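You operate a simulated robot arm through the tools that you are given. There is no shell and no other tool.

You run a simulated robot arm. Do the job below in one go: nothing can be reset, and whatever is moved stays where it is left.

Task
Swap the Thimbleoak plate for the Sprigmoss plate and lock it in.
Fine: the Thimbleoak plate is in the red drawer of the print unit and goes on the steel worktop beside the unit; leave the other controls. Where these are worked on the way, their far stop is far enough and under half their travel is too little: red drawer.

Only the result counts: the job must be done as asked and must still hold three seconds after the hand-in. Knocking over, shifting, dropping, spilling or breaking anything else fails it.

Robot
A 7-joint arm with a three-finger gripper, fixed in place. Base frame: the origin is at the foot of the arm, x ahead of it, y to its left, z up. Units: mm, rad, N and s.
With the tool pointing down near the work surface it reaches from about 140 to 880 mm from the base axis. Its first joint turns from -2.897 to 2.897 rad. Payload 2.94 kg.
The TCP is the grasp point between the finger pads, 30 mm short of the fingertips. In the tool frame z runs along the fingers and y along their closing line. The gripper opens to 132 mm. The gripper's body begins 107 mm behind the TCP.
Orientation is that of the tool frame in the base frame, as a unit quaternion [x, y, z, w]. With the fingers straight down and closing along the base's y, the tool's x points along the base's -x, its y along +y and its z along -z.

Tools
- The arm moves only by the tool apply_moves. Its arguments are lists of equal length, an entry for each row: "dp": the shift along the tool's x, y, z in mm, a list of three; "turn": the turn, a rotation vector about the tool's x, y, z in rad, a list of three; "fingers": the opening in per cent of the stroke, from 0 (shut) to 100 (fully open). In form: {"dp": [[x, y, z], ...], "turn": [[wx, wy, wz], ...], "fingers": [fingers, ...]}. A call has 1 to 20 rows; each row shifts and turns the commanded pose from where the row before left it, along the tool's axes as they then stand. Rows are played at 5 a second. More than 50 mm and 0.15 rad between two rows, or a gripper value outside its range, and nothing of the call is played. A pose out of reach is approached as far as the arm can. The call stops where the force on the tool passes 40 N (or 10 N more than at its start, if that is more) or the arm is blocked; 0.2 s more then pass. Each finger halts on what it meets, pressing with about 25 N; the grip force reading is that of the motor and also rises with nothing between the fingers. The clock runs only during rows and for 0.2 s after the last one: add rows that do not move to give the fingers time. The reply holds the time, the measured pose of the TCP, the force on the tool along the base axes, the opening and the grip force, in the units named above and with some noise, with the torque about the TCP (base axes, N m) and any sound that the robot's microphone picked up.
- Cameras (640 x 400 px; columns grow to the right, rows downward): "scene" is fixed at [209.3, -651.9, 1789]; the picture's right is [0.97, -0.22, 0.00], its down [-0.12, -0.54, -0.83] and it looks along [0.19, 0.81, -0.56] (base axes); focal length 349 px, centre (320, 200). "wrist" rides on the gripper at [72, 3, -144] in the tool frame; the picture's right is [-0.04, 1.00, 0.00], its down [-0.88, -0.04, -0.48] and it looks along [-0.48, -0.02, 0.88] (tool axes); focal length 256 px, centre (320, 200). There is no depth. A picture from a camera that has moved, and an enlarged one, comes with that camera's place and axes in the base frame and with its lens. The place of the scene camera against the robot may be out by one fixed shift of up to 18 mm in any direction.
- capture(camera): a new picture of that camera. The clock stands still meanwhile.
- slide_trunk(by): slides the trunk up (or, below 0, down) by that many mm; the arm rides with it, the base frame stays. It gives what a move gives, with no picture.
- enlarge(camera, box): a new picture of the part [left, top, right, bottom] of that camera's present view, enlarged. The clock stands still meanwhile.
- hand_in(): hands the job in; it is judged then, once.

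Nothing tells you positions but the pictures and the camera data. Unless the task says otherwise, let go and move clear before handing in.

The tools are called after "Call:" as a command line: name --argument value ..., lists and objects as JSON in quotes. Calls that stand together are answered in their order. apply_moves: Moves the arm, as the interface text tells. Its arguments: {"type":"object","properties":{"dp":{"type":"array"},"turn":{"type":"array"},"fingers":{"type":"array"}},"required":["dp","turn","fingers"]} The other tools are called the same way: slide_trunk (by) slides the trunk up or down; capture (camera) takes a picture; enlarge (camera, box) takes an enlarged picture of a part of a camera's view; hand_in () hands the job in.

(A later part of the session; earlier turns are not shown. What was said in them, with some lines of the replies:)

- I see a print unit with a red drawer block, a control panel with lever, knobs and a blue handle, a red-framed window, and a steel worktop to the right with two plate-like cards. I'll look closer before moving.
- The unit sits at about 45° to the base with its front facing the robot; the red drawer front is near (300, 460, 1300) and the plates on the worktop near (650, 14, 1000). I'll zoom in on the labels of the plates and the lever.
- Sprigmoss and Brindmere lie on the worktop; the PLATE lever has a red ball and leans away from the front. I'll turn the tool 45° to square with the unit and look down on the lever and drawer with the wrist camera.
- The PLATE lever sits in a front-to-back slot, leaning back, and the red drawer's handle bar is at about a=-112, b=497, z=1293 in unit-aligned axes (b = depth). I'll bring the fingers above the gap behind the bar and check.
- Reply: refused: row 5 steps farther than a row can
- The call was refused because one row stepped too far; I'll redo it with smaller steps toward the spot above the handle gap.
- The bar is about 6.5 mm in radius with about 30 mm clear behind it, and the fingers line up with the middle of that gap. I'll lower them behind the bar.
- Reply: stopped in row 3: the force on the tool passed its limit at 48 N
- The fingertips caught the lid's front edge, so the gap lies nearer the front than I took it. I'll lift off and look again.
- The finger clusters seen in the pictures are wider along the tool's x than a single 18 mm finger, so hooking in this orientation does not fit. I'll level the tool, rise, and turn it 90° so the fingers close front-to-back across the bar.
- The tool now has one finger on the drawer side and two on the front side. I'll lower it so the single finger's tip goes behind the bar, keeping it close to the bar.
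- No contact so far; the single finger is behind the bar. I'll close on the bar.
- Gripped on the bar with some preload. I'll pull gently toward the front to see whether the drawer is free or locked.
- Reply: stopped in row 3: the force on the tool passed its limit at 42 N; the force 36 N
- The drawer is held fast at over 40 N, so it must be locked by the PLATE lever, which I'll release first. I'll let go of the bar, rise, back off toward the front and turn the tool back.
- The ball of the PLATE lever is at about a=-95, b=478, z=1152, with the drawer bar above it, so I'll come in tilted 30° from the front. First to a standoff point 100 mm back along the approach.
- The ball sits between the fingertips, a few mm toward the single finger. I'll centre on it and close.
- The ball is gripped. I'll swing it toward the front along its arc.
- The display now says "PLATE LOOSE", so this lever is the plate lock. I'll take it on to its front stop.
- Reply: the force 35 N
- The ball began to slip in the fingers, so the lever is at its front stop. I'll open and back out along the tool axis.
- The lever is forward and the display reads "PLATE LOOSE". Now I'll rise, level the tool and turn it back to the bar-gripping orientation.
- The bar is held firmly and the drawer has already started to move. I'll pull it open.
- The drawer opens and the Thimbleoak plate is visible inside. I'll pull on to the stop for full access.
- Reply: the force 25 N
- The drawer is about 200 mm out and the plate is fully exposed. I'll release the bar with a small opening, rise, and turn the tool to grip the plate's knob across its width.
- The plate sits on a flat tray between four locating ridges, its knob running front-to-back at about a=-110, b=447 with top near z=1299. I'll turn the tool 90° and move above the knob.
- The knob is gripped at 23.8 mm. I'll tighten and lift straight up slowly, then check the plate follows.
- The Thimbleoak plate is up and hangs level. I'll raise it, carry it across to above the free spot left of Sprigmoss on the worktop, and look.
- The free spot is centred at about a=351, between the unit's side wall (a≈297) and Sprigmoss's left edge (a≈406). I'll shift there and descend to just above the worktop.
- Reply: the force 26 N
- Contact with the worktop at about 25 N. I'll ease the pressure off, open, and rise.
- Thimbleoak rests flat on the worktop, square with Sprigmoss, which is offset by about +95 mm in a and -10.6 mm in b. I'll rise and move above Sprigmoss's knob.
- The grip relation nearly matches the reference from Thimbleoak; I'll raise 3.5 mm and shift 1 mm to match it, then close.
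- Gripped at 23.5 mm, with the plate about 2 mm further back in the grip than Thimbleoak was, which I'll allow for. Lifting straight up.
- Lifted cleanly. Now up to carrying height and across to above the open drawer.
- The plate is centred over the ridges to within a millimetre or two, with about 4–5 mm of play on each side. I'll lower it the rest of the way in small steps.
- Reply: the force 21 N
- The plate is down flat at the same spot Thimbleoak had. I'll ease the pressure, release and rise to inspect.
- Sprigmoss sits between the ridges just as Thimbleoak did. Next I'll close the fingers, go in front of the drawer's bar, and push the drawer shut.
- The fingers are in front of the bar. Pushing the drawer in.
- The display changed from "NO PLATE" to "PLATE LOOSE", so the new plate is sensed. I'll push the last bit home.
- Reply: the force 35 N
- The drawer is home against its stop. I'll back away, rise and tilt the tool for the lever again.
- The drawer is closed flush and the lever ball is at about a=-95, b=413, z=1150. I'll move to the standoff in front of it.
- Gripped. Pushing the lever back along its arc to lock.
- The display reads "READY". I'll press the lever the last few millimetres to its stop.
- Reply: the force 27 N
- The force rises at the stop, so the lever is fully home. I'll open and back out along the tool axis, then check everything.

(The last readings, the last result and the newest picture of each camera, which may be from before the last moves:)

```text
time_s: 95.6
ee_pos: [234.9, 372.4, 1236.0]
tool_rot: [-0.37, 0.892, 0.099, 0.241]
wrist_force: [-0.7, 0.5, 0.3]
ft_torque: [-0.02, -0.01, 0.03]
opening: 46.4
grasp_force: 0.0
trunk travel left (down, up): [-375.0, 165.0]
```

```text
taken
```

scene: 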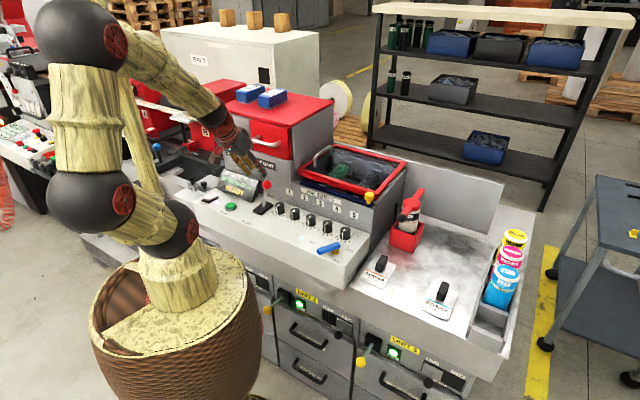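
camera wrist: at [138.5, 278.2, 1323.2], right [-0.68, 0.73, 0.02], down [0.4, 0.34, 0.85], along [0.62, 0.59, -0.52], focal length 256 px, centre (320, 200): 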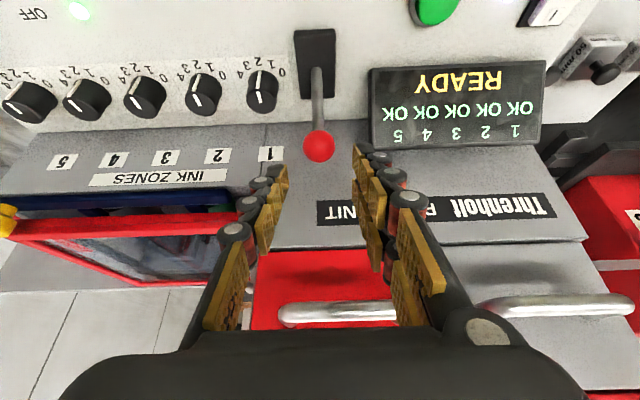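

The display reads "READY" with the lever back in place. I'll rise and level the tool well clear, then take a last look.

Call:
apply_moves --dp '[[25, 0, -35], [10, 0, -45], [-24.4, 0, -42.2], [-24.4, 0, -42.2], [-24.4, 0, -42.2], [0, 0, 0], [0, 0, 0], [0, 0, 0], [0, 0, 0], [0, 0, 0], [0, 0, 0]]' --turn '[[0, 0, 0], [0, 0, 0], [0, 0, 0], [0, 0, 0], [0, 0, 0], [0, 0.131, 0], [0, 0.131, 0], [0, 0.131, 0], [0, 0.131, 0], [0, 0, 0], [0, 0, 0]]' --fingers '[35, 35, 35, 35, 35, 35, 35, 35, 35, 35, 35]'

Call:
enlarge --camera "scene" --box '[180, 70, 420, 230]'

Call:
enlarge --camera "scene" --box '[330, 170, 540, 330]'

Call:
capture --camera "wrist"

```text
time_s: 98.0
ee_pos: [187.3, 322.1, 1431.6]
tool_rot: [-0.382, 0.924, 0.0, 0.0]
wrist_force: [0.0, 0.4, 0.0]
ft_torque: [-0.02, 0.03, 0.02]
opening: 45.9
grasp_force: 0.1
trunk travel left (down, up): [-375.0, 165.0]
```

```text
2.50 times, centred on (300, 150) of scene
camera zoom: at [209.3, -651.9, 1789.0], right [0.97, -0.22, 0.0], down [-0.12, -0.54, -0.83], along [0.19, 0.81, -0.56], focal length 872 px, centre (370, 325)
```

zoom: 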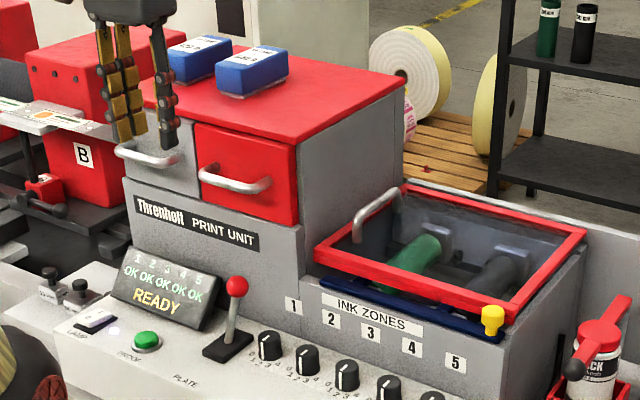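

```text
2.50 times, centred on (435, 250) of scene
camera zoom: at [209.3, -651.9, 1789.0], right [0.97, -0.22, 0.0], down [-0.12, -0.54, -0.83], along [0.19, 0.81, -0.56], focal length 872 px, centre (32, 75)
```

zoom: 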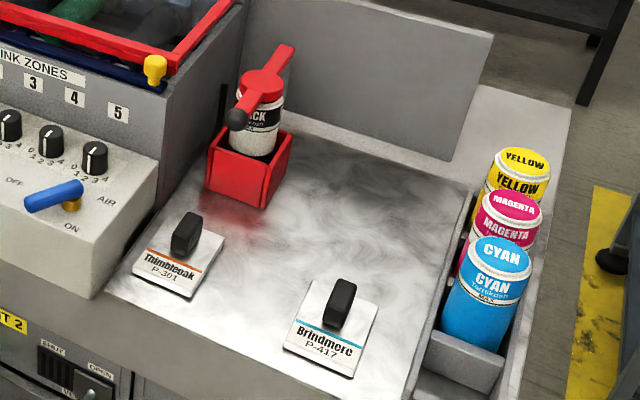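

```text
taken
camera wrist: at [134.6, 273.6, 1574.5], right [-0.68, 0.74, 0.0], down [0.65, 0.6, 0.48], along [0.35, 0.32, -0.88], focal length 256 px, centre (320, 200)
```

wrist: 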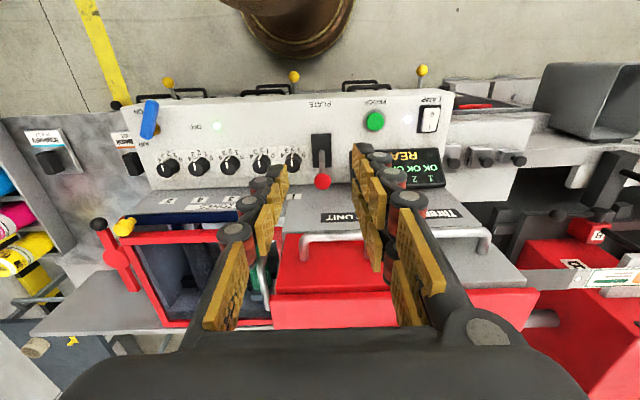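

Thimbleoak is lying on the steel worktop and Sprigmoss is in the closed red drawer. The PLATE lever is back at its stop, the display reads "READY", and nothing else looks disturbed. The arm is clear, so I'm handing in.

Call:
hand_in

```text
The job is handed in.
```

The plates are swapped and the job is handed in. Sprigmoss is in the red drawer with the drawer shut. Thimbleoak is on the steel worktop beside the unit, between the unit's side wall and the spot where Sprigmoss was.

- **Lock:** The drawer was locked when I first tried it. I pulled the PLATE lever forward to free it, and the display changed to "PLATE LOOSE". After closing the drawer on Sprigmoss I pushed the lever back to its stop, and the display reads "READY", as it did at the start.
- **Contact:** On my first approach to the drawer handle, the fingertips hit the front edge of the drawer unit and the arm stopped at 48 N. The first pull on the locked drawer also stopped, at 42 N. I saw no damage or movement from either.
- **Everything else:** I worked only the red drawer and the PLATE lever. In the last pictures the Brindmere plate, the ink cans, the blue boxes and the other controls look undisturbed.

The gripper was open and clear of the unit at hand-in.
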